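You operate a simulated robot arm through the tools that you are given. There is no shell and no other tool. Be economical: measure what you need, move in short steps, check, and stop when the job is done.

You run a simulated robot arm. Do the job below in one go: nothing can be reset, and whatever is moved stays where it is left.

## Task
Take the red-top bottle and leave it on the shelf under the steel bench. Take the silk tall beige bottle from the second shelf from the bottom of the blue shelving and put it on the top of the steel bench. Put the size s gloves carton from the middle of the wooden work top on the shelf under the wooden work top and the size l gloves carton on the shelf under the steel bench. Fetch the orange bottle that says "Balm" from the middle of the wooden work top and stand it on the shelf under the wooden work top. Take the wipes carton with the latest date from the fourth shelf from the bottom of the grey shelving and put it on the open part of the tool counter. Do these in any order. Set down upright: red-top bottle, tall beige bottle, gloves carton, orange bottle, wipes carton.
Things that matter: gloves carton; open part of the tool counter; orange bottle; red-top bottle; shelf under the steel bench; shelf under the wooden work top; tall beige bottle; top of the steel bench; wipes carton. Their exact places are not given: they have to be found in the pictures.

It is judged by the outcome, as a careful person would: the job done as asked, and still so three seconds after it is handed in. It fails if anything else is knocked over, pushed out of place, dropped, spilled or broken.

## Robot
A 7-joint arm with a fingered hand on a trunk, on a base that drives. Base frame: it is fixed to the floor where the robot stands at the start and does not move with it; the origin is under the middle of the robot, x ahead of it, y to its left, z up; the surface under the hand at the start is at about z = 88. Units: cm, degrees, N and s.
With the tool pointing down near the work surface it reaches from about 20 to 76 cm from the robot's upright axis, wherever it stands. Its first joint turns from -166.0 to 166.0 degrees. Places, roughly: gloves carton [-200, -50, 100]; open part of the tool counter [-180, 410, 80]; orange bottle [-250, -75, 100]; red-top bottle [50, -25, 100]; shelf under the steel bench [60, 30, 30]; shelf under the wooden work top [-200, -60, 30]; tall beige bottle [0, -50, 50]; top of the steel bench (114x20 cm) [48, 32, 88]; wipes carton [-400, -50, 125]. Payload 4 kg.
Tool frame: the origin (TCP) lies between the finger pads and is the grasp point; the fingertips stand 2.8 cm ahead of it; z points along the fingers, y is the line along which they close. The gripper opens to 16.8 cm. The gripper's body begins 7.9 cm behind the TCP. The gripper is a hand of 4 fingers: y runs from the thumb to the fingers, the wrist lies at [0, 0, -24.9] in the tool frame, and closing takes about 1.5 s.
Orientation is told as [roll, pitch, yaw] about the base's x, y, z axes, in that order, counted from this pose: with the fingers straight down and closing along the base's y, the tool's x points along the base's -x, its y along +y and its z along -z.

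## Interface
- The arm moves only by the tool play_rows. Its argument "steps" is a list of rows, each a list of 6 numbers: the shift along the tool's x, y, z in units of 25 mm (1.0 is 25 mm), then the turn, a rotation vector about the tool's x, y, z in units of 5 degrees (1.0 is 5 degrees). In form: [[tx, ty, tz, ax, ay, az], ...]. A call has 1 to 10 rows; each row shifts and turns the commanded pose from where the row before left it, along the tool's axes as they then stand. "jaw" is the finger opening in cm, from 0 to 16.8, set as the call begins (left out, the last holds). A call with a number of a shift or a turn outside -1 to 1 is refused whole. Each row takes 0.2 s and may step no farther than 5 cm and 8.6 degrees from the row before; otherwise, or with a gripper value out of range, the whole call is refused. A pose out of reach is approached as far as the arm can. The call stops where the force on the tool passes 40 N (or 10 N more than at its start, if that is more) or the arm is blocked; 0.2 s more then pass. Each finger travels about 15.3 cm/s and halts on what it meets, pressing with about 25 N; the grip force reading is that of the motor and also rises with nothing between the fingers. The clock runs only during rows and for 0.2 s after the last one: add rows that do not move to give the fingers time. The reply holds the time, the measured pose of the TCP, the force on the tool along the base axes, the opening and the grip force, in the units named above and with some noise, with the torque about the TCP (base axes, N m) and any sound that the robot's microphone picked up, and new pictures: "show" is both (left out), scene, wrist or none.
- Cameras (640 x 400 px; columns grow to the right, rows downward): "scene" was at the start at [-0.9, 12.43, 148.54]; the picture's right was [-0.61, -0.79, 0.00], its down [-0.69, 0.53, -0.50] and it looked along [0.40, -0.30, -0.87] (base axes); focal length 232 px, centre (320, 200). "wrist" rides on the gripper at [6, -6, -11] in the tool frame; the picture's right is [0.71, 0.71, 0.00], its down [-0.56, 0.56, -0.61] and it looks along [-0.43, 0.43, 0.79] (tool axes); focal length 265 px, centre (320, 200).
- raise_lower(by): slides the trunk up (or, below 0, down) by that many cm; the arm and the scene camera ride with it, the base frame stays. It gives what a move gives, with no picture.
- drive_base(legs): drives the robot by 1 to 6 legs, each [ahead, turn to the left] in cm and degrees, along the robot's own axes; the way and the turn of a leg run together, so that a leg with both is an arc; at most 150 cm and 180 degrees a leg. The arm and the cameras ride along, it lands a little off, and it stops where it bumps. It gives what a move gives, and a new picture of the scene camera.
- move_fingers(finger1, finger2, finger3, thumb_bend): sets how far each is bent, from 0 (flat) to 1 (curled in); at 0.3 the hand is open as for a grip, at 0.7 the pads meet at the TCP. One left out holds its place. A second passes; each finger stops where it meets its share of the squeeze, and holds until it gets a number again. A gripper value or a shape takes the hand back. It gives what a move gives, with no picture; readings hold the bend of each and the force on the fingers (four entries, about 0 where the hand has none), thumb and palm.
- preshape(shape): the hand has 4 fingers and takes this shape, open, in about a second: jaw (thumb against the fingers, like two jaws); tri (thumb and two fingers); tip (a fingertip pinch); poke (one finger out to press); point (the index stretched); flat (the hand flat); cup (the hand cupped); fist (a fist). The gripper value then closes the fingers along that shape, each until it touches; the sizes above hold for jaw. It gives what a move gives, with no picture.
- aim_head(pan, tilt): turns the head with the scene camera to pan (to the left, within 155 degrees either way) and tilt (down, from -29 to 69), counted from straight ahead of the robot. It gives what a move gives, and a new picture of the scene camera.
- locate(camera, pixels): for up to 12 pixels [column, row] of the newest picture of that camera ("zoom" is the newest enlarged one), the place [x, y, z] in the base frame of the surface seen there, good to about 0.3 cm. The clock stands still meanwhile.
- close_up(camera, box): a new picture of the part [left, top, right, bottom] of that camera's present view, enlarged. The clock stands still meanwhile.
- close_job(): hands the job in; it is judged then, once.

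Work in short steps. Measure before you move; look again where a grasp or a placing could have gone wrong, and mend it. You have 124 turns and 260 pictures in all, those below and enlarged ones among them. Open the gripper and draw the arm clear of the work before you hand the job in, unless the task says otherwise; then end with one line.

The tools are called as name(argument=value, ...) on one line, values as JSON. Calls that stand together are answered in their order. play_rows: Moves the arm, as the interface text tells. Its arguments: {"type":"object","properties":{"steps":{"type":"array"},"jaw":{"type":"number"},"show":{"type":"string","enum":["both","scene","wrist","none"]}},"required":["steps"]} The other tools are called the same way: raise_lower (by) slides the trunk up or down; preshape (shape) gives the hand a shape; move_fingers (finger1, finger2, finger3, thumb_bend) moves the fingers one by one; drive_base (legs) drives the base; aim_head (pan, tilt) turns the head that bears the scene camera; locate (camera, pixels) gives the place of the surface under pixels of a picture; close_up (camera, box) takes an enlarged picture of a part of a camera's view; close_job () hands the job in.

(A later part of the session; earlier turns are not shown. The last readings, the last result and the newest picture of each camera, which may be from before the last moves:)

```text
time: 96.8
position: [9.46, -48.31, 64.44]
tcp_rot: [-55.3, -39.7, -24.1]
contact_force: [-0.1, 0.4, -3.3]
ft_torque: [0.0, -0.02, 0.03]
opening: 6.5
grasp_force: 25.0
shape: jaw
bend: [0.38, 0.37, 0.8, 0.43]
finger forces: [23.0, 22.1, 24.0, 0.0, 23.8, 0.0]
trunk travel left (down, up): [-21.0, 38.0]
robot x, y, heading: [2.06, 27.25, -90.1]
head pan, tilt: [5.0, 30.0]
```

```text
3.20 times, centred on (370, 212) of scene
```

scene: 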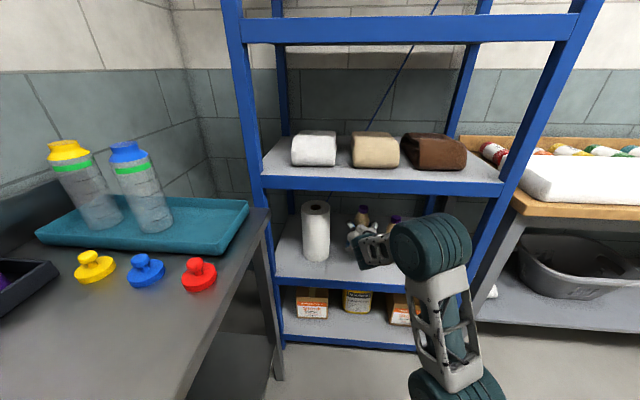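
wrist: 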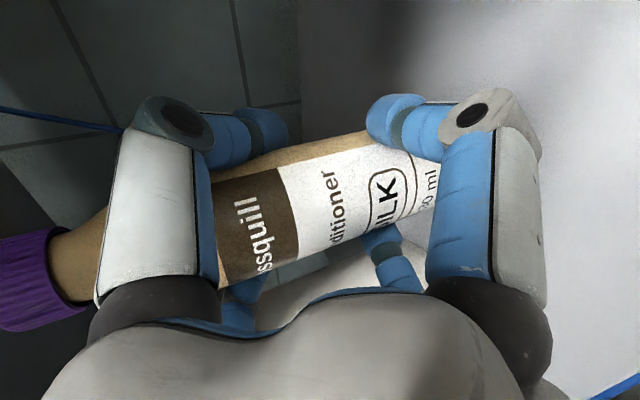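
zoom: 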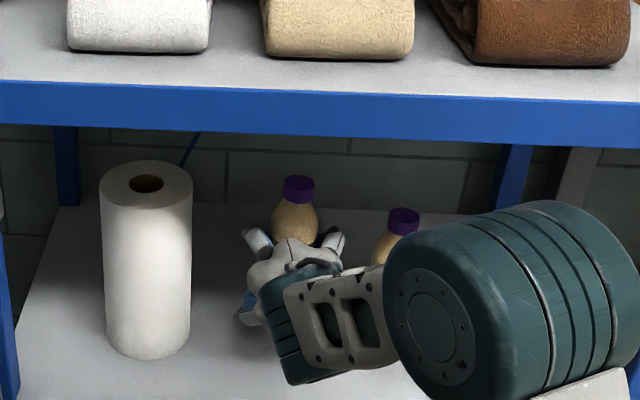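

SILK is lifted cleanly (its bottom is 8.4 cm below the TCP). I'll back out, raise the trunk, then swing round to face the steel bench, keeping clear of shelves and bench while turning.

drive_base(legs=[[-30, 0]])

raise_lower(by=38)

drive_base(legs=[[0, -80], [45, 0], [0, 170]])

aim_head(pan=-5, tilt=35)

```text
time: 98.8
position: [9.93, -18.96, 64.6]
tcp_rot: [-55.4, -39.7, -23.8]
contact_force: [-0.3, 0.6, -4.0]
ft_torque: [0.01, -0.01, 0.0]
opening: 6.51
grasp_force: 25.2
shape: jaw
bend: [0.38, 0.37, 0.8, 0.43]
finger forces: [23.0, 22.4, 24.2, 0.0, 23.8, 0.1]
trunk travel left (down, up): [-21.0, 38.0]
robot x, y, heading: [2.22, 56.86, -90.1]
head pan, tilt: [5.0, 30.0]
```

scene: 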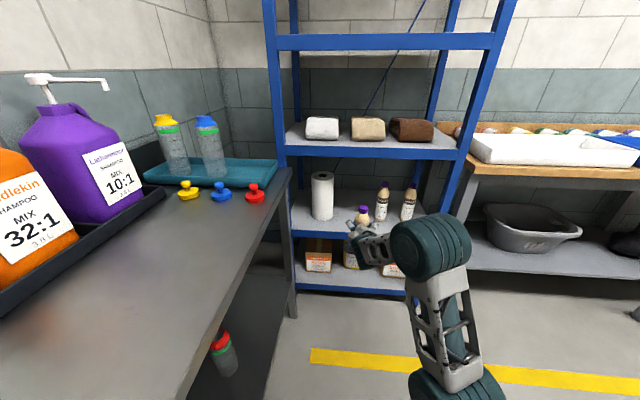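

```text
time: 102.5
position: [9.75, -18.98, 102.46]
tcp_rot: [-55.3, -39.8, -23.8]
contact_force: [-0.4, -0.2, -2.3]
ft_torque: [0.01, 0.0, -0.03]
opening: 6.51
grasp_force: 25.2
shape: jaw
bend: [0.38, 0.37, 0.8, 0.43]
finger forces: [23.0, 22.4, 24.3, 0.0, 24.0, 0.0]
trunk travel left (down, up): [-59.0, 0.0]
robot x, y, heading: [2.39, 56.85, -90.0]
head pan, tilt: [5.0, 30.0]
```

```text
time: 115.5
position: [33.43, 55.99, 102.44]
tcp_rot: [-55.3, -39.7, 66.4]
contact_force: [-0.1, -0.2, -2.7]
ft_torque: [0.0, -0.02, -0.04]
opening: 6.44
grasp_force: 24.0
shape: jaw
bend: [0.38, 0.37, 0.8, 0.43]
finger forces: [22.8, 22.3, 23.2, 0.0, 22.9, 0.0]
trunk travel left (down, up): [-59.0, 0.0]
robot x, y, heading: [-42.29, 47.85, 0.0]
head pan, tilt: [5.0, 30.0]
```

scene: 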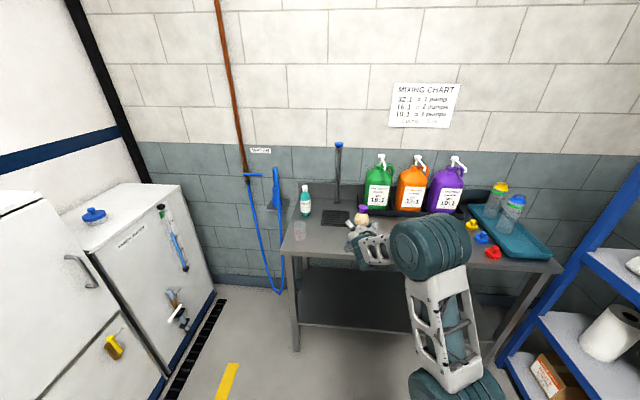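

```text
time: 116.2
position: [33.44, 56.01, 102.42]
tcp_rot: [-55.3, -39.6, 66.5]
contact_force: [-0.3, -0.1, -3.3]
ft_torque: [0.01, 0.02, 0.0]
opening: 6.48
grasp_force: 24.9
shape: jaw
bend: [0.38, 0.37, 0.8, 0.43]
finger forces: [23.0, 22.4, 23.2, 0.0, 23.0, 0.0]
trunk travel left (down, up): [-59.0, 0.0]
robot x, y, heading: [-42.43, 47.88, 0.3]
head pan, tilt: [-5.0, 35.0]
```

scene: 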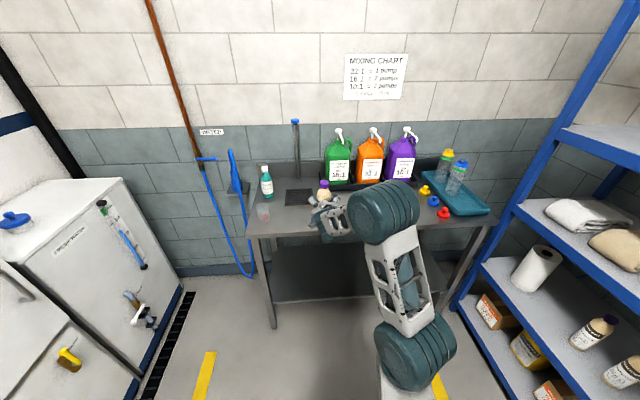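

Facing the bench with the bottle at (33,56), bottom at z≈94. I'll shift 8 cm right toward the open part and drive forward 13 cm.

play_rows(steps=[[0.755, -0.755, 0, 0, 0, 0], [0.755, -0.755, 0, 0, 0, 0], [0.755, -0.755, 0, 0, 0, 0], [0, 0, 0, 0, 0, 0]], show="none")

drive_base(legs=[[13, 0]])

close_up(camera="scene", box=[230, 130, 470, 280])

```text
time: 117.2
position: [33.33, 48.0, 102.45]
tcp_rot: [-55.3, -39.6, 66.5]
contact_force: [0.3, 0.1, -3.5]
ft_torque: [-0.01, -0.01, 0.03]
opening: 6.44
grasp_force: 25.3
shape: jaw
bend: [0.38, 0.37, 0.8, 0.43]
finger forces: [23.3, 22.7, 23.5, 0.0, 23.3, 0.0]
trunk travel left (down, up): [-59.0, 0.0]
robot x, y, heading: [-42.35, 47.7, 0.6]
head pan, tilt: [-5.0, 35.0]
```

```text
time: 118.5
position: [46.39, 48.07, 102.26]
tcp_rot: [-55.1, -39.7, 66.5]
contact_force: [0.9, 0.7, -3.6]
ft_torque: [-0.06, 0.01, -0.01]
opening: 6.42
grasp_force: 25.0
shape: jaw
bend: [0.38, 0.37, 0.8, 0.43]
finger forces: [23.3, 22.7, 23.6, 0.0, 23.3, 0.0]
trunk travel left (down, up): [-59.0, 0.0]
robot x, y, heading: [-29.22, 47.83, 0.2]
head pan, tilt: [-5.0, 35.0]
```

scene: 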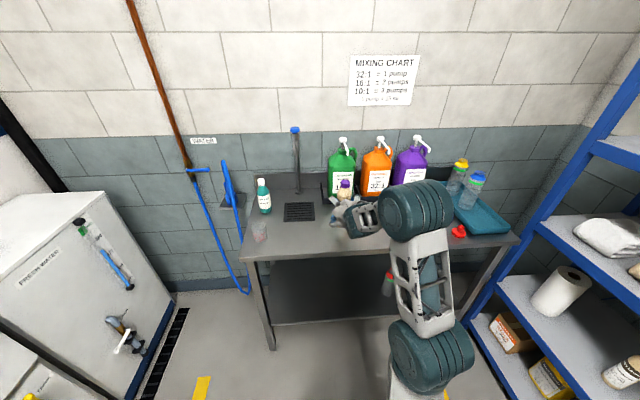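

```text
2.67 times, centred on (350, 205) of scene
```

zoom: 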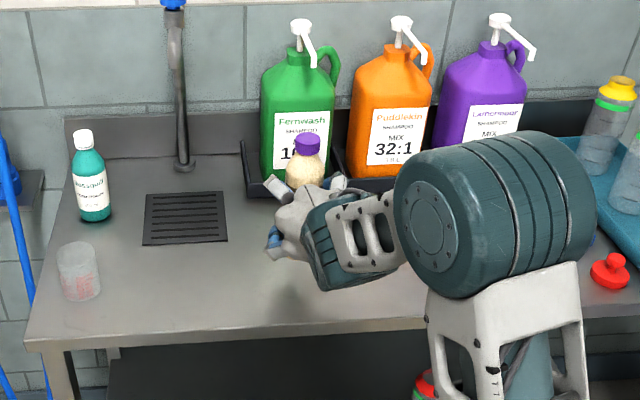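

The place under the bottle is open (free steel around zoom (300,260)). I'll lower 5 cm, then in small rows until contact.

play_rows(steps=[[0.5, 0.5, 0.33, 0, 0, 0], [0.5, 0.5, 0.33, 0, 0, 0], [0.28, 0.28, 0.185, 0, 0, 0], [0, 0, 0, 0, 0, 0]], show="none")

play_rows(steps=[[0.06, 0.06, 0.04, 0, 0, 0], [0.06, 0.06, 0.04, 0, 0, 0], [0.06, 0.06, 0.04, 0, 0, 0], [0, 0, 0, 0, 0, 0]], show="none")

play_rows(steps=[[0.04, 0.04, 0.026, 0, 0, 0], [0.04, 0.04, 0.026, 0, 0, 0], [0, 0, 0, 0, 0, 0]], show="none")

```text
time: 119.5
position: [46.22, 47.96, 97.19]
tcp_rot: [-55.3, -39.6, 66.4]
contact_force: [0.3, 0.1, -2.6]
ft_torque: [-0.01, 0.0, -0.01]
opening: 6.47
grasp_force: 24.5
shape: jaw
bend: [0.38, 0.37, 0.8, 0.43]
finger forces: [23.4, 22.9, 23.5, 0.0, 23.3, 0.0]
trunk travel left (down, up): [-59.0, 0.0]
robot x, y, heading: [-29.18, 47.72, 0.2]
head pan, tilt: [-5.0, 35.0]
```

```text
time: 120.5
position: [46.31, 47.95, 96.65]
tcp_rot: [-55.3, -39.7, 66.5]
contact_force: [0.6, -0.3, -2.1]
ft_torque: [-0.03, 0.05, 0.0]
opening: 6.47
grasp_force: 24.6
shape: jaw
bend: [0.38, 0.37, 0.8, 0.43]
finger forces: [23.4, 23.1, 23.5, 0.0, 23.3, 0.0]
trunk travel left (down, up): [-59.0, 0.0]
robot x, y, heading: [-29.21, 48.09, 0.3]
head pan, tilt: [-5.0, 35.0]
```

```text
time: 121.3
position: [46.26, 48.08, 96.46]
tcp_rot: [-55.6, -39.8, 66.7]
contact_force: [1.6, -0.3, 10.2]
ft_torque: [-0.17, 0.03, -0.01]
opening: 6.47
grasp_force: 25.0
shape: jaw
bend: [0.38, 0.37, 0.8, 0.43]
finger forces: [27.6, 25.3, 23.3, 0.0, 22.1, 0.0]
trunk travel left (down, up): [-59.0, 0.0]
robot x, y, heading: [-29.51, 48.03, 0.1]
head pan, tilt: [-5.0, 35.0]
```

Contact at z≈96.5 with 10 N. I'll release to 12 cm and check that it stands.

play_rows(steps=[[0, 0, 0, 0, 0, 0], [0, 0, 0, 0, 0, 0], [0, 0, 0, 0, 0, 0], [0, 0, 0, 0, 0, 0], [0, 0, 0, 0, 0, 0]], jaw=12.5, show="wrist")

close_up(camera="scene", box=[230, 130, 470, 280])

```text
time: 122.5
position: [46.1, 48.01, 96.33]
tcp_rot: [-55.3, -39.8, 66.4]
contact_force: [-0.1, 0.4, 0.3]
ft_torque: [0.0, 0.0, 0.01]
opening: 12.47
grasp_force: 0.1
shape: jaw
bend: [0.24, 0.24, 0.24, 0.24]
finger forces: [0.0, 0.0, 0.0, 0.1, 0.0, 0.0]
trunk travel left (down, up): [-59.0, 0.0]
robot x, y, heading: [-29.04, 47.96, 0.3]
head pan, tilt: [-5.0, 35.0]
```

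wrist: 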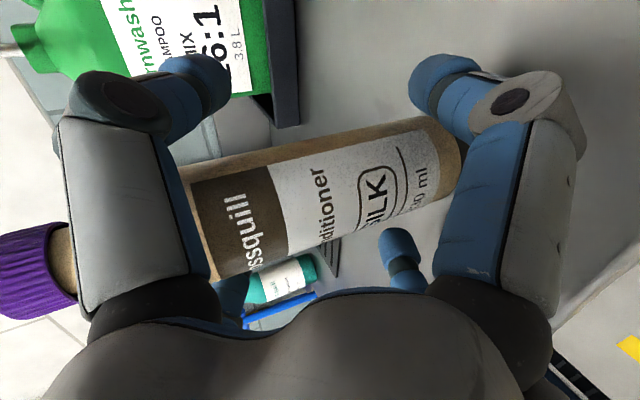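

```text
2.67 times, centred on (350, 205) of scene
```

zoom: 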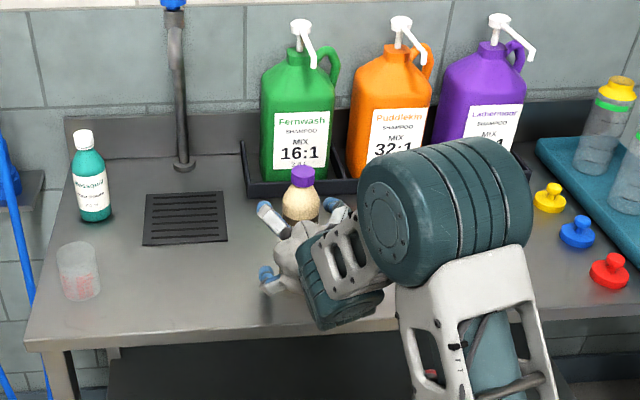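

SILK stands on the bench. I'll back away and check the bench and how much room there is on the machine side before turning.

drive_base(legs=[[-40, 0]])

aim_head(pan=110, tilt=35)

locate(camera="scene", pixels=[[60, 200], [180, 230], [300, 230], [400, 260], [500, 280], [250, 330], [100, 300]])

aim_head(pan=-130, tilt=30)

locate(camera="scene", pixels=[[100, 200], [200, 230], [300, 200], [350, 200], [400, 200], [450, 200], [500, 180], [250, 260]])

```text
time: 125.0
position: [5.71, 48.01, 96.28]
tcp_rot: [-55.4, -39.7, 66.6]
contact_force: [0.2, -0.1, 0.2]
ft_torque: [0.0, 0.02, 0.01]
opening: 12.47
grasp_force: 0.0
shape: jaw
bend: [0.24, 0.24, 0.24, 0.24]
finger forces: [0.1, 0.0, 0.0, 0.0, 0.1, 0.0]
trunk travel left (down, up): [-59.0, 0.0]
robot x, y, heading: [-69.5, 47.75, 0.2]
head pan, tilt: [-5.0, 35.0]
```

scene: 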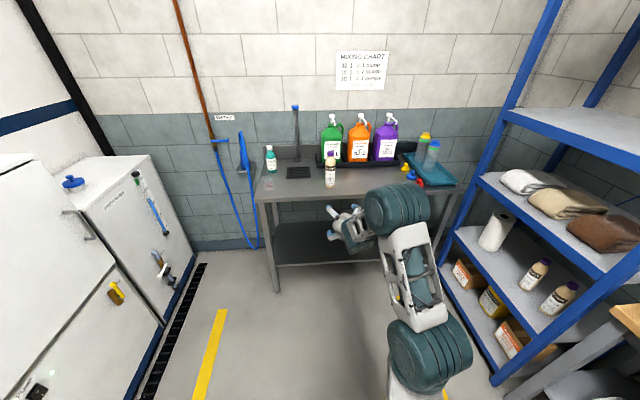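

```text
time: 127.0
position: [5.7, 47.86, 96.27]
tcp_rot: [-55.3, -39.7, 66.4]
contact_force: [-0.3, -0.1, 0.3]
ft_torque: [0.01, -0.04, 0.01]
opening: 12.46
grasp_force: 0.1
shape: jaw
bend: [0.24, 0.24, 0.24, 0.24]
finger forces: [0.0, 0.0, 0.0, 0.2, 0.1, 0.0]
trunk travel left (down, up): [-59.0, 0.0]
robot x, y, heading: [-69.94, 47.53, 0.5]
head pan, tilt: [110.0, 35.0]
```

scene: 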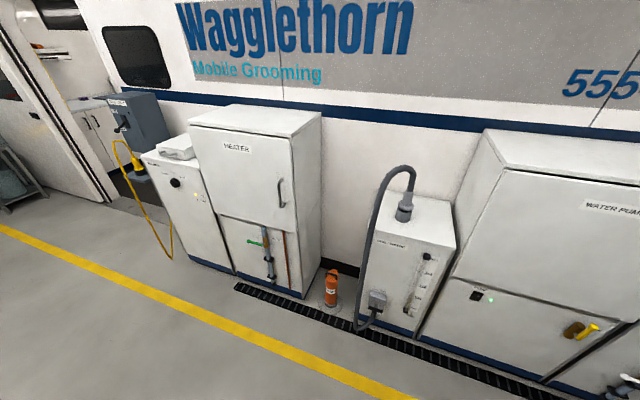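

```text
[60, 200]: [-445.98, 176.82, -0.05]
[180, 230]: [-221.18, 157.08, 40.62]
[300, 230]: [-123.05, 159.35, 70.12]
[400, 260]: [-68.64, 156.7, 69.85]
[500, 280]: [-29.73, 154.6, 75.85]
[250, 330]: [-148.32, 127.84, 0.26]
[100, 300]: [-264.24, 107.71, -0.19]
```

```text
time: 130.3
position: [5.76, 47.97, 96.33]
tcp_rot: [-55.4, -39.7, 66.5]
contact_force: [0.0, 0.8, -0.2]
ft_torque: [-0.02, 0.03, 0.0]
opening: 12.46
grasp_force: 0.0
shape: jaw
bend: [0.24, 0.24, 0.24, 0.24]
finger forces: [0.1, 0.1, 0.0, 0.1, 0.0, 0.1]
trunk travel left (down, up): [-59.0, 0.0]
robot x, y, heading: [-69.5, 47.89, 0.2]
head pan, tilt: [-130.0, 30.0]
```

scene: 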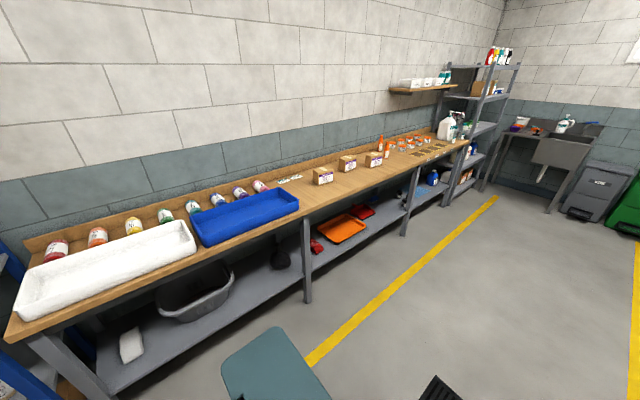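

```text
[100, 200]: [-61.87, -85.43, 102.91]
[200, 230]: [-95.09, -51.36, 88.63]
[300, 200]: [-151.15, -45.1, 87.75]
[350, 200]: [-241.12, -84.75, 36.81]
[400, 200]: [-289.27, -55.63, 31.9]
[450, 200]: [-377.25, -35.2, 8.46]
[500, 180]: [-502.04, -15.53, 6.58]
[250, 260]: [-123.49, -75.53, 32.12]
```

Aisle runs y from -40 to +155 so there's room to turn. I'll drive along the worktop to x≈-195 and face it.

drive_base(legs=[[0, 180], [125, 0], [0, 90]])

aim_head(pan=0, tilt=30)

aim_head(pan=-35, tilt=30)

```text
time: 148.0
position: [-192.46, -36.18, 96.28]
tcp_rot: [-55.3, -39.6, -21.1]
contact_force: [0.0, -0.1, 0.6]
ft_torque: [0.02, 0.01, -0.03]
opening: 12.43
grasp_force: 0.0
shape: jaw
bend: [0.24, 0.24, 0.24, 0.24]
finger forces: [0.0, 0.1, 0.0, 0.0, 0.0, 0.1]
trunk travel left (down, up): [-59.0, 0.0]
robot x, y, heading: [-196.05, 39.4, -87.2]
head pan, tilt: [-130.0, 30.0]
```

scene: 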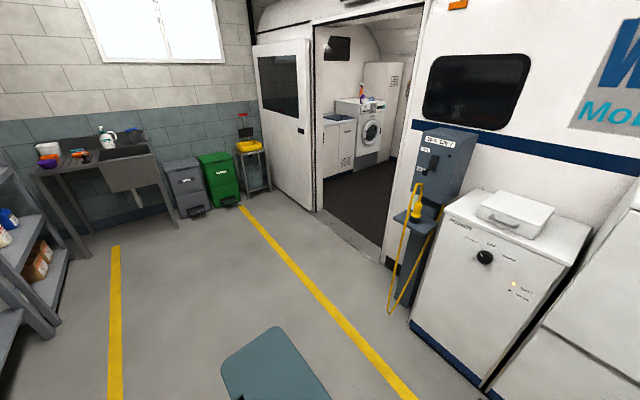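

```text
time: 150.1
position: [-192.48, -36.04, 96.36]
tcp_rot: [-55.2, -39.6, -21.1]
contact_force: [-0.5, -0.5, -0.1]
ft_torque: [-0.02, -0.02, 0.02]
opening: 12.48
grasp_force: 0.0
shape: jaw
bend: [0.24, 0.24, 0.24, 0.24]
finger forces: [0.0, 0.0, 0.0, 0.1, 0.0, 0.1]
trunk travel left (down, up): [-59.0, 0.0]
robot x, y, heading: [-195.96, 39.37, -87.3]
head pan, tilt: [0.0, 30.0]
```

scene: 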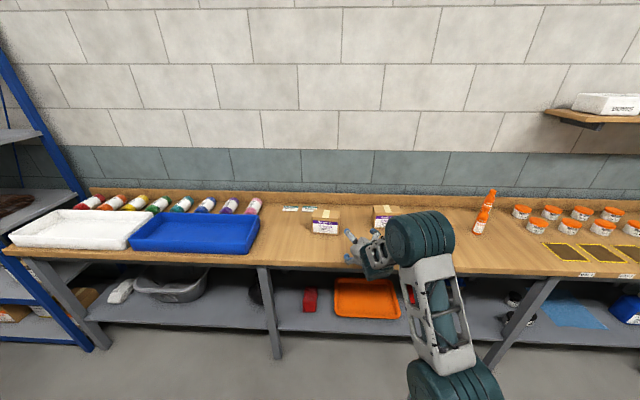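

```text
time: 151.1
position: [-192.49, -36.1, 96.37]
tcp_rot: [-55.3, -39.7, -21.1]
contact_force: [-0.7, -1.0, -0.2]
ft_torque: [-0.01, 0.02, 0.0]
opening: 12.46
grasp_force: 0.0
shape: jaw
bend: [0.24, 0.24, 0.24, 0.24]
finger forces: [0.0, 0.0, 0.0, 0.1, 0.1, 0.0]
trunk travel left (down, up): [-59.0, 0.0]
robot x, y, heading: [-195.95, 39.3, -87.4]
head pan, tilt: [-35.0, 30.0]
```

scene: 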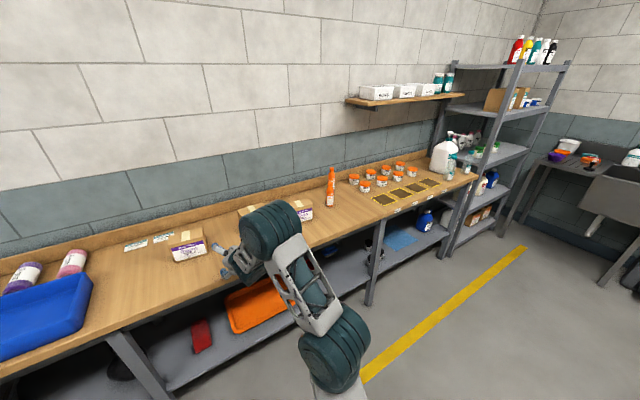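

Three glove cartons and an orange bottle are on the middle of the top. I'll back 20 cm, straighten the heading, and look closer.

drive_base(legs=[[-20, -2.7]])

aim_head(pan=-15, tilt=28)

close_up(camera="scene", box=[190, 140, 510, 340])

```text
time: 152.7
position: [-196.25, -15.95, 96.32]
tcp_rot: [-55.4, -39.8, -23.5]
contact_force: [-0.4, -0.5, 0.0]
ft_torque: [0.0, 0.0, 0.02]
opening: 12.46
grasp_force: 0.0
shape: jaw
bend: [0.24, 0.24, 0.24, 0.24]
finger forces: [0.0, 0.1, 0.0, 0.0, 0.0, 0.1]
trunk travel left (down, up): [-59.0, 0.0]
robot x, y, heading: [-196.52, 59.3, -89.6]
head pan, tilt: [-35.0, 30.0]
```

scene: 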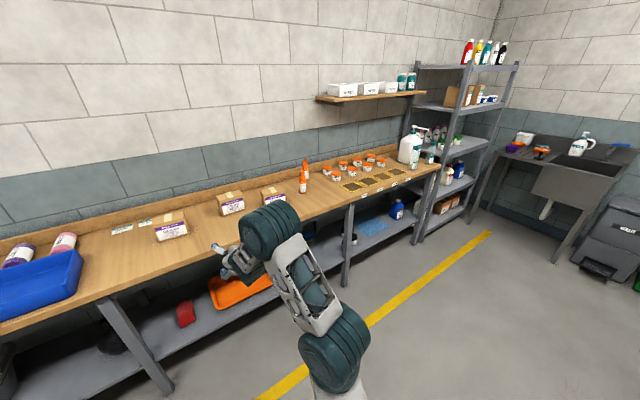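

```text
time: 153.5
position: [-196.23, -15.98, 96.32]
tcp_rot: [-55.3, -39.6, -23.4]
contact_force: [0.1, 0.1, 0.4]
ft_torque: [0.02, -0.02, 0.0]
opening: 12.45
grasp_force: 0.1
shape: jaw
bend: [0.24, 0.24, 0.24, 0.24]
finger forces: [0.0, 0.1, 0.0, 0.0, 0.0, 0.0]
trunk travel left (down, up): [-59.0, 0.0]
robot x, y, heading: [-196.7, 59.51, -89.6]
head pan, tilt: [-15.0, 28.0]
```

scene: 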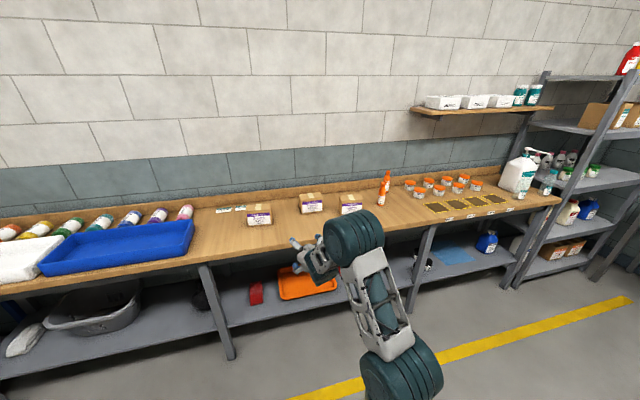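

```text
2.00 times, centred on (350, 240) of scene
```

zoom: 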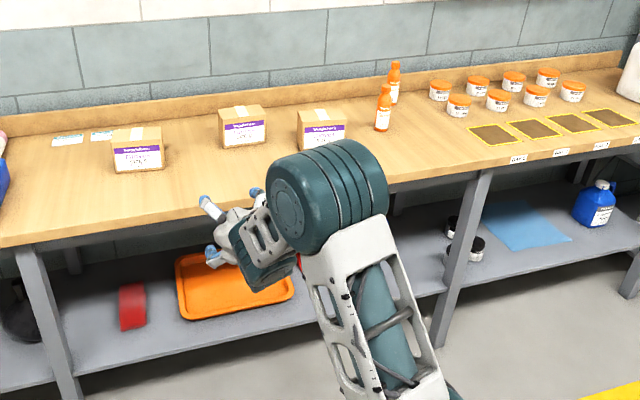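

close_up(camera="scene", box=[240, 185, 368, 235])

locate(camera="scene", pixels=[[259, 218], [248, 218], [271, 217], [259, 209], [311, 205], [301, 206], [322, 205], [350, 209], [341, 207], [361, 205], [381, 200], [389, 185]])

close_up(camera="scene", box=[360, 160, 424, 210])

locate(camera="scene", pixels=[[259, 242], [222, 340], [245, 320], [340, 318], [381, 187], [320, 225], [310, 285], [255, 295], [240, 285], [370, 262], [230, 300], [257, 200]])

```text
5.00 times, centred on (304, 210) of scene
```

zoom: 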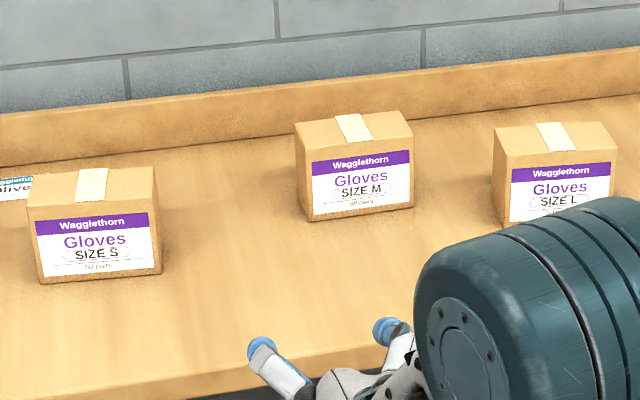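

```text
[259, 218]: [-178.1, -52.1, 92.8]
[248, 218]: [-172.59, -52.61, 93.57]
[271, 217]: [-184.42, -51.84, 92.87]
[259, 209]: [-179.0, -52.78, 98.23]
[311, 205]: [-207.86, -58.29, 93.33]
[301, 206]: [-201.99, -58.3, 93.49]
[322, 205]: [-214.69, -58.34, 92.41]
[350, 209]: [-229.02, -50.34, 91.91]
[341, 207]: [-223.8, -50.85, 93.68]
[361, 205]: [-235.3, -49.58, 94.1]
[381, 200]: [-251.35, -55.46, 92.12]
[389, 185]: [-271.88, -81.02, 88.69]
```

```text
8.00 times, centred on (392, 185) of scene
```

zoom: 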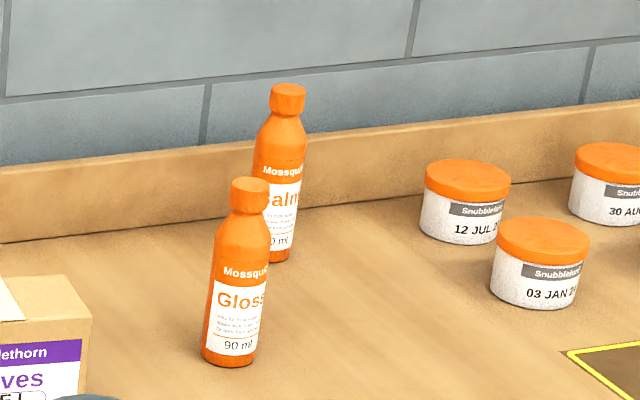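

```text
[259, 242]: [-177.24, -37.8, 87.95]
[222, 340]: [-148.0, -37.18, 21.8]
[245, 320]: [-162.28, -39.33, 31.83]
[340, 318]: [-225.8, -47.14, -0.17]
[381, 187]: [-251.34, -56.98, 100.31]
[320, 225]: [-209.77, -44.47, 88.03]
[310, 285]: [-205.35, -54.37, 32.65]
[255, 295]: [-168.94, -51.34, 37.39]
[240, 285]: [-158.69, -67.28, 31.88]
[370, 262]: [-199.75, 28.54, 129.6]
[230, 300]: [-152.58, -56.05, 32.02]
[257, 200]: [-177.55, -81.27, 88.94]
```

Cartons read S at (-178,-52), M at (-208,-58) and L at (-229,-50); "Balm" is the rear orange bottle, with "Gloss" in front. I'll turn the hand to point straight down (undo the roll, then the pitch) for top grasps.

play_rows(steps=[[0, 0, 0, 0, 0, 1], [0, 0, 0, 0, 0, 1], [0, 0, 0, 0, 0, 1], [0, 0, 0, 0, 0, 1], [0, 0, 0, 0, 0, 1], [0, 0, 0, 0, 0, 1], [0, 0, 0, 0, 0, 1], [0, 0, 0, 0, 0, 1], [0, 0, 0, 0, 0, 1]], jaw=16.8, show="none")

play_rows(steps=[[-0.9, 0, -0.42, 0, 1, 0], [-0.9, 0, -0.42, 0, 1, 0], [-0.9, 0, -0.42, 0, 1, 0], [-0.9, 0, -0.42, 0, 1, 0], [0, 0, 0, 0, 1, 0], [0, 0, 0, 0, 1, 0], [0, 0, 0, 0, 1, 0], [0, 0, 0, 0, 1, 0], [0, 0, 0, 0, 1, 0], [0, 0, 0, 0, 0, 0]], show="none")

play_rows(steps=[[0, 0, 0, 0, 1, 0], [0, 0, 0, 0, 1, 0], [0, 0, 0, 0, 1, 0], [0, 0, 0, 0, 1, 0], [0, 0, 0, 0, 0, 0]])

```text
time: 155.5
position: [-196.24, -16.01, 96.29]
tcp_rot: [0.8, -64.2, -90.6]
contact_force: [0.0, -0.1, -0.1]
ft_torque: [-0.03, -0.01, -0.02]
opening: 16.79
grasp_force: 0.0
shape: jaw
bend: [0.3, 0.3, 0.3, 0.3]
finger forces: [0.0, 0.0, 0.0, 0.1, 0.1, 0.0]
trunk travel left (down, up): [-59.0, 0.0]
robot x, y, heading: [-196.42, 59.69, -89.8]
head pan, tilt: [-15.0, 28.0]
```

```text
time: 157.7
position: [-196.19, -17.54, 105.91]
tcp_rot: [0.3, -19.0, -89.9]
contact_force: [1.2, 0.4, 0.3]
ft_torque: [-0.02, 0.03, 0.02]
opening: 16.79
grasp_force: 0.0
shape: jaw
bend: [0.3, 0.3, 0.3, 0.3]
finger forces: [0.0, 0.0, 0.0, 0.0, 0.1, 0.0]
trunk travel left (down, up): [-59.0, 0.0]
robot x, y, heading: [-196.39, 60.02, -90.0]
head pan, tilt: [-15.0, 28.0]
```

```text
time: 158.9
position: [-196.25, -15.18, 105.95]
tcp_rot: [0.3, -1.5, -89.8]
contact_force: [-0.2, 0.3, 0.3]
ft_torque: [0.02, -0.02, -0.02]
opening: 16.8
grasp_force: 0.1
shape: jaw
bend: [0.3, 0.3, 0.3, 0.3]
finger forces: [0.0, 0.0, 0.0, 0.1, 0.0, 0.0]
out of reach, approached as far as the arm can: row 3, 4
trunk travel left (down, up): [-59.0, 0.0]
robot x, y, heading: [-196.43, 59.54, -89.5]
head pan, tilt: [-15.0, 28.0]
```

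scene: 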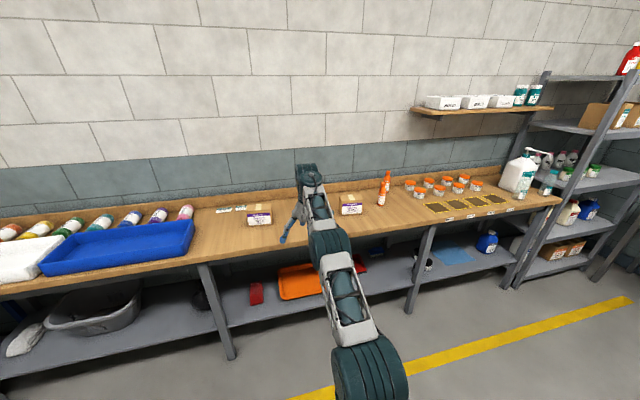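
wrist: 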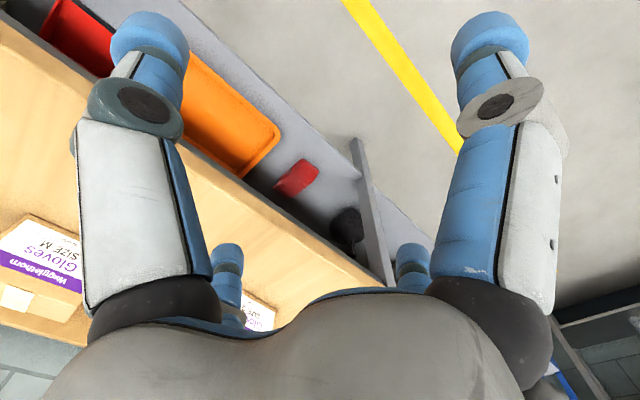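

The arm is near full stretch, so I'll retract 19 cm and shift 18 cm left to line up with carton S, then look again.

play_rows(steps=[[0.94, 0.9, 0, 0, 0.3, 0], [0.94, 0.9, 0, 0, 0, 0], [0.94, 0.9, 0, 0, 0, 0], [0.94, 0.9, 0, 0, 0, 0], [0.94, 0.9, 0, 0, 0, 0], [0.94, 0.9, 0, 0, 0, 0], [0.94, 0.9, 0, 0, 0, 0], [0.94, 0.9, 0, 0, 0, 0], [0, 0, 0, 0, 0, 0]], show="none")

drive_base(legs=[[30, 0]])

aim_head(pan=-5, tilt=45)

```text
time: 160.9
position: [-178.37, 3.55, 106.79]
tcp_rot: [0.3, 2.4, -89.7]
contact_force: [0.1, 0.4, 0.5]
ft_torque: [-0.01, 0.05, -0.01]
opening: 16.78
grasp_force: 0.0
shape: jaw
bend: [0.3, 0.3, 0.3, 0.3]
finger forces: [0.1, 0.0, 0.0, 0.1, 0.0, 0.0]
trunk travel left (down, up): [-59.0, 0.0]
robot x, y, heading: [-196.12, 59.25, -89.7]
head pan, tilt: [-15.0, 28.0]
```

```text
time: 163.0
position: [-178.38, -26.82, 106.74]
tcp_rot: [0.3, 2.5, -89.9]
contact_force: [0.0, -0.3, 0.0]
ft_torque: [-0.02, 0.0, 0.0]
opening: 16.79
grasp_force: 0.0
shape: jaw
bend: [0.3, 0.3, 0.3, 0.3]
finger forces: [0.1, 0.1, 0.0, 0.0, 0.0, 0.0]
trunk travel left (down, up): [-59.0, 0.0]
robot x, y, heading: [-196.24, 29.0, -90.0]
head pan, tilt: [-15.0, 28.0]
```

scene: 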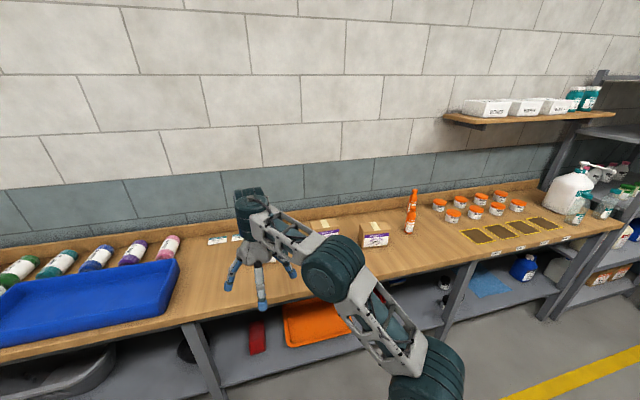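

```text
time: 163.8
position: [-178.26, -26.71, 106.85]
tcp_rot: [0.2, 2.4, -90.0]
contact_force: [0.7, 0.4, 0.3]
ft_torque: [-0.02, 0.01, -0.03]
opening: 16.81
grasp_force: 0.0
shape: jaw
bend: [0.3, 0.3, 0.3, 0.3]
finger forces: [0.1, 0.1, 0.1, 0.0, 0.0, 0.0]
trunk travel left (down, up): [-59.0, 0.0]
robot x, y, heading: [-196.49, 29.3, -90.0]
head pan, tilt: [-5.0, 45.0]
```

scene: 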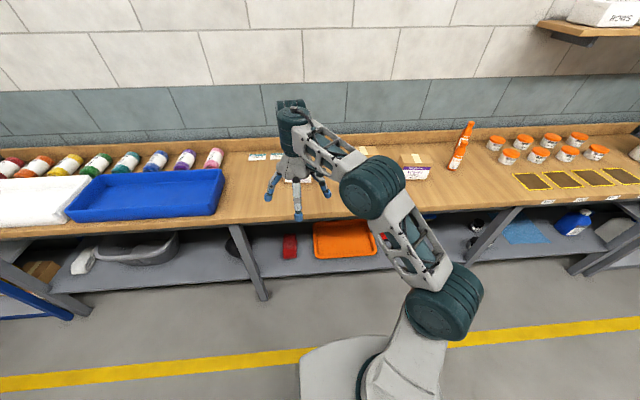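

The hand hides carton S from the head camera, so I'll use the wrist view.

close_up(camera="wrist", box=[0, 0, 640, 400])

close_up(camera="scene", box=[250, 130, 450, 260])

```text
1.00 times, centred on (320, 200) of wrist (not enlarged: the box is as wide or as high as the picture)
```

zoom: 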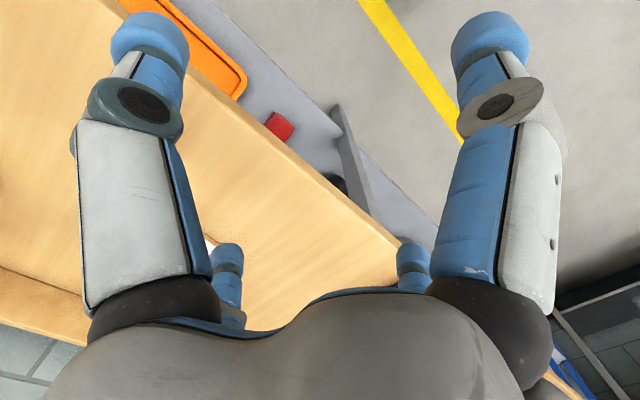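

```text
3.08 times, centred on (350, 195) of scene
```

zoom: 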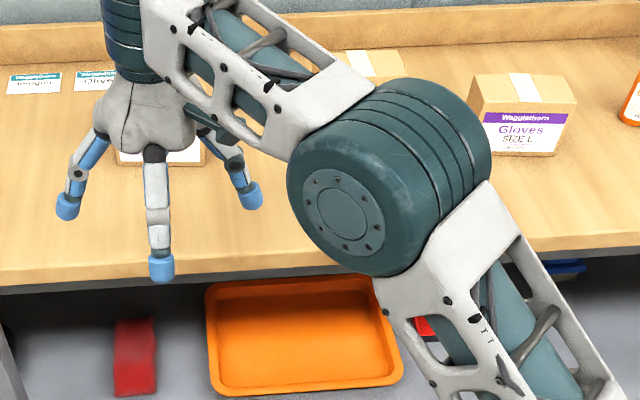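

Carton L is visible in the zoom (corners near (475,76), (558,74), (484,115), (574,107)); all cartons look alike, so I'll measure its size there.

locate(camera="zoom", pixels=[[478, 78], [556, 77], [488, 112], [570, 104], [525, 85], [488, 150], [552, 152], [340, 56], [396, 52], [525, 150], [525, 78], [530, 108]])

```text
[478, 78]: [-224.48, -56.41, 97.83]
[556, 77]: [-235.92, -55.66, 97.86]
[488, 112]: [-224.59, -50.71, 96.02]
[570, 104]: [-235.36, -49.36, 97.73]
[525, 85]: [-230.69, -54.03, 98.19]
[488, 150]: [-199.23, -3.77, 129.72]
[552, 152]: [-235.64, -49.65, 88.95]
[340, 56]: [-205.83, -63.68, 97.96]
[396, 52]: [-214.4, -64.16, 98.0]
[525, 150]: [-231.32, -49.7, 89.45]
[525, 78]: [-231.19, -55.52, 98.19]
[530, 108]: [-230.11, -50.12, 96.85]
```

Cartons are about 13×7.2×10 cm, so S is centred near (-178.4,-55.8). I'll drive 22 cm in at this height, then check with the wrist camera.

drive_base(legs=[[22, 0]])

play_rows(steps=[[-0.9, 0, 0, 0, -0.5, 0], [-0.9, 0, 0, 0, 0, 0], [-0.9, 0, 0, 0, 0, 0], [0, 0, 0, 0, 0, 0]])

close_up(camera="scene", box=[220, 60, 420, 260])

```text
time: 165.5
position: [-178.43, -48.54, 106.67]
tcp_rot: [0.3, 2.5, -90.2]
contact_force: [0.2, -0.4, 0.5]
ft_torque: [0.06, -0.01, -0.04]
opening: 16.77
grasp_force: 0.1
shape: jaw
bend: [0.3, 0.3, 0.3, 0.3]
finger forces: [0.0, 0.0, 0.0, 0.1, 0.1, 0.0]
trunk travel left (down, up): [-59.0, 0.0]
robot x, y, heading: [-196.22, 8.0, -89.9]
head pan, tilt: [-5.0, 45.0]
```

scene: 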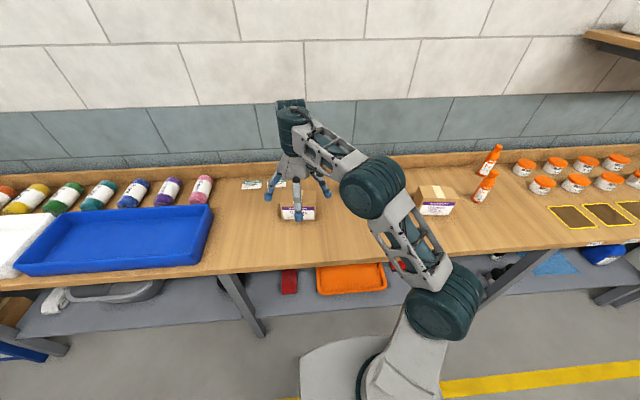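

```text
time: 166.5
position: [-178.31, -55.45, 106.63]
tcp_rot: [0.3, -0.2, -90.1]
contact_force: [0.2, 0.1, 1.8]
ft_torque: [0.01, -0.05, 0.0]
opening: 16.8
grasp_force: 0.0
shape: jaw
bend: [0.3, 0.3, 0.3, 0.3]
finger forces: [0.0, 0.1, 0.0, 0.0, 0.1, 0.0]
trunk travel left (down, up): [-59.0, 0.0]
robot x, y, heading: [-196.18, 7.59, -89.9]
head pan, tilt: [-5.0, 45.0]
```

scene: 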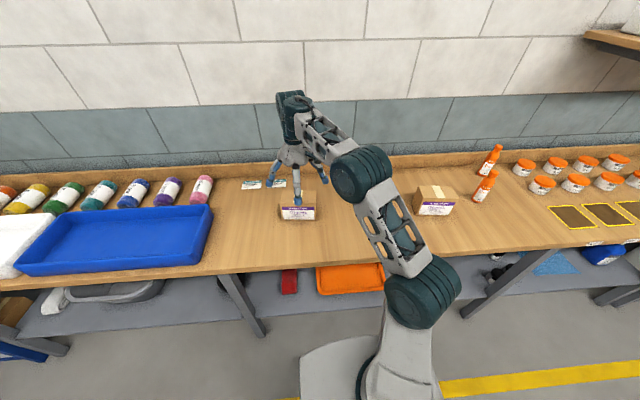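
wrist: 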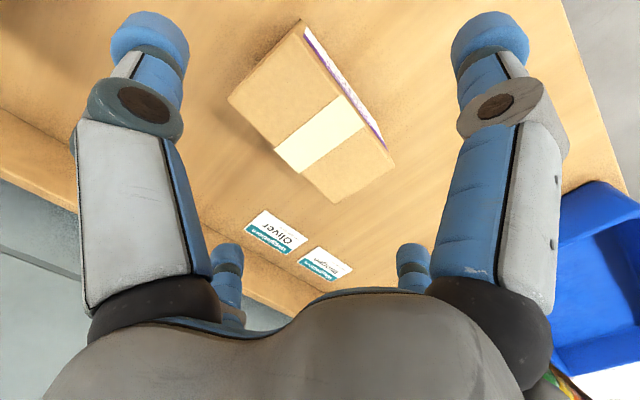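

```text
2.00 times, centred on (320, 160) of scene
```

zoom: 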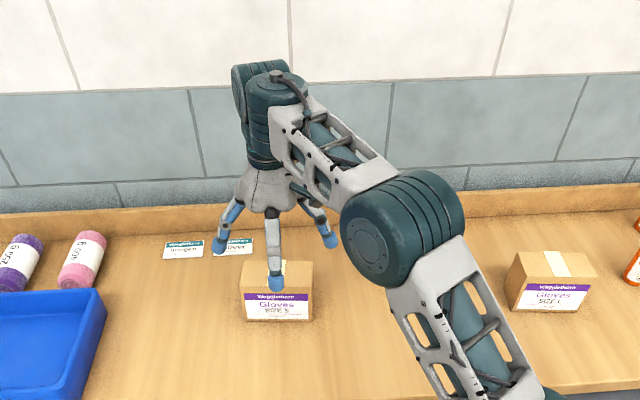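

Carton S is now well seen in the wrist picture; I'll locate its top corners ((228,98), (302,22), (392,152), (334,202)).

locate(camera="wrist", pixels=[[232, 100], [298, 28], [386, 152], [334, 198], [320, 133]])

```text
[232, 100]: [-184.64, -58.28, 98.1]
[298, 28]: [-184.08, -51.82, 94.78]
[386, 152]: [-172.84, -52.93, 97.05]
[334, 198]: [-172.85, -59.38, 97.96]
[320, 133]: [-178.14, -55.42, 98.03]
```

Centre is (-178.6,-55.6), turned about -5°. I'll turn 5°, descend to z≈94 and stop.

play_rows(steps=[[0, -0.12, 0, 0, 0, 1], [0, 0, 0.84, 0, 0, 0], [0, 0, 0.84, 0, 0, 0], [0, 0, 0.84, 0, 0, 0], [0, 0, 0.84, 0, 0, 0], [0, 0, 0.84, 0, 0, 0], [0, 0, 0.84, 0, 0, 0], [0, 0, 0, 0, 0, 0]])

close_up(camera="scene", box=[220, 100, 380, 260])

```text
time: 168.3
position: [-178.62, -55.19, 94.22]
tcp_rot: [0.4, -0.5, -95.0]
contact_force: [4.1, -1.3, 14.3]
ft_torque: [-0.02, -0.8, -0.13]
opening: 16.79
grasp_force: 0.0
shape: jaw
bend: [0.3, 0.25, 0.3, 0.3]
finger forces: [0.1, 12.0, 0.1, 0.1, 0.0, 0.0]
trunk travel left (down, up): [-59.0, 0.0]
robot x, y, heading: [-196.2, 7.74, -90.1]
head pan, tilt: [-5.0, 45.0]
```

scene: 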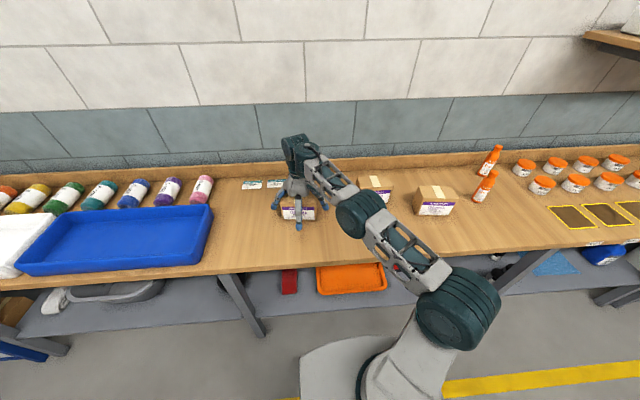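
wrist: 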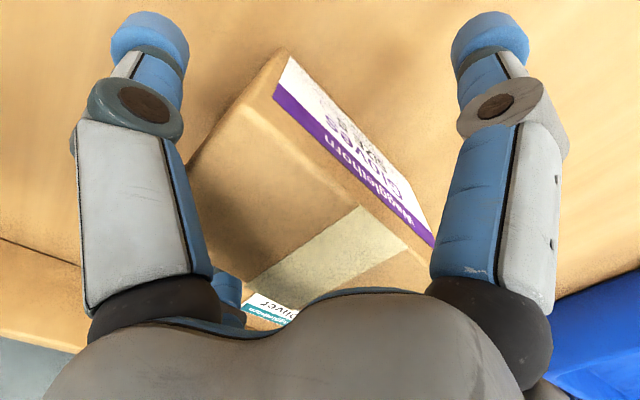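

```text
2.50 times, centred on (300, 180) of scene
```

zoom: 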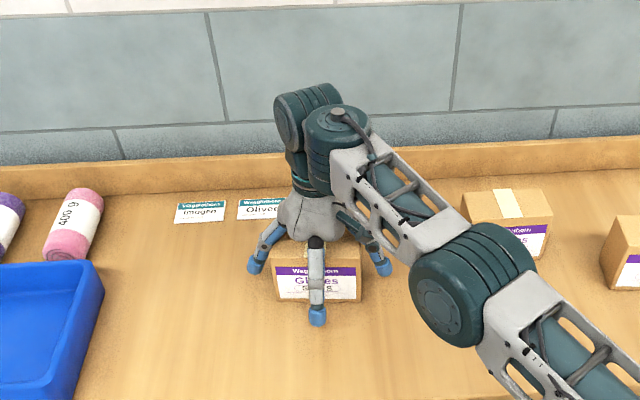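

Finger 2 (on the +x side) just rests on the carton's top edge because the digits flare. I'll raise 1.3 cm, nudge 0.3 cm to +x, and close.

play_rows(steps=[[0, 0, -0.52, 0, 0, 0], [0, 0.12, 0, 0, 0, 0], [0, 0, 0, 0, 0, 0]], show="none")

play_rows(steps=[[0, 0, 0, 0, 0, 0], [0, 0, 0, 0, 0, 0], [0, 0, 0, 0, 0, 0], [0, 0, 0, 0, 0, 0], [0, 0, 0, 0, 0, 0], [0, 0, 0, 0, 0, 0], [0, 0, 0, 0, 0, 0]], jaw=6)

close_up(camera="scene", box=[220, 100, 380, 260])

```text
time: 169.1
position: [-178.45, -55.34, 95.4]
tcp_rot: [0.2, 0.0, -95.1]
contact_force: [-0.8, -0.4, 0.1]
ft_torque: [-0.02, 0.0, 0.0]
opening: 16.78
grasp_force: 0.1
shape: jaw
bend: [0.3, 0.3, 0.3, 0.3]
finger forces: [0.0, 0.1, 0.0, 0.1, 0.0, 0.0]
trunk travel left (down, up): [-59.0, 0.0]
robot x, y, heading: [-196.23, 7.21, -89.9]
head pan, tilt: [-5.0, 45.0]
```

```text
time: 170.7
position: [-178.32, -55.31, 95.39]
tcp_rot: [0.2, 0.0, -95.1]
contact_force: [-0.1, 0.1, 0.1]
ft_torque: [0.0, 0.0, 0.0]
opening: 10.31
grasp_force: 24.9
shape: jaw
bend: [0.79, 0.24, 0.79, 0.24]
finger forces: [22.5, 23.3, 22.7, 0.1, 23.3, 0.1]
trunk travel left (down, up): [-59.0, 0.0]
robot x, y, heading: [-196.04, 7.93, -89.9]
head pan, tilt: [-5.0, 45.0]
```

scene: 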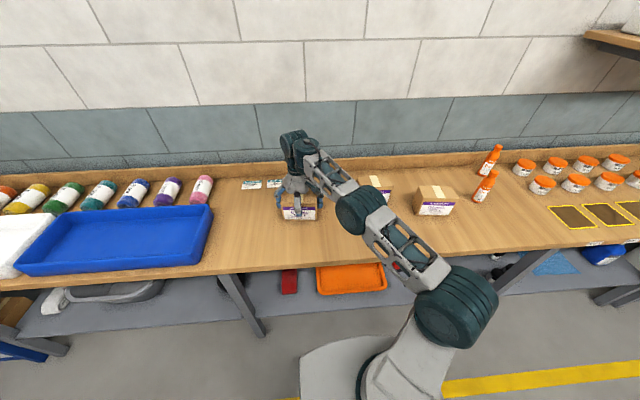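
wrist: 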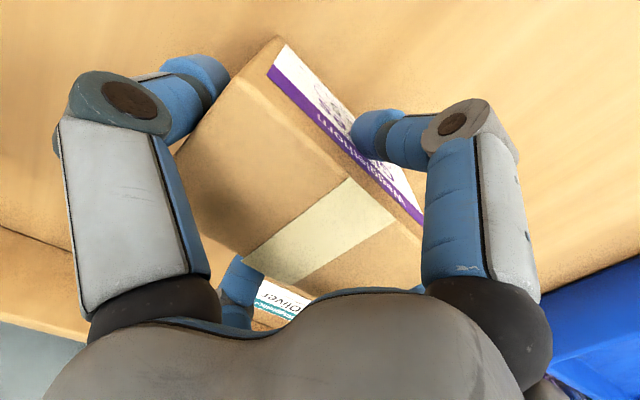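

```text
2.50 times, centred on (300, 180) of scene
```

zoom: 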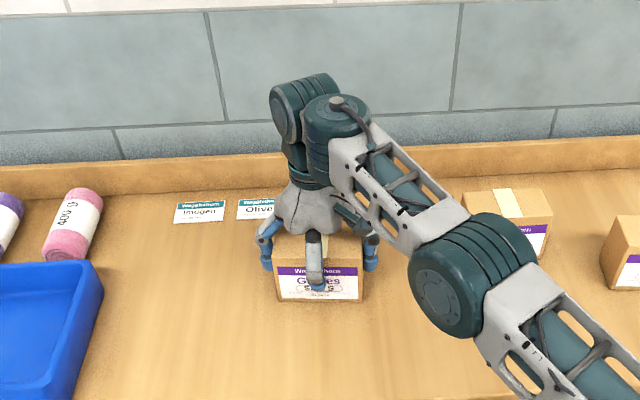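

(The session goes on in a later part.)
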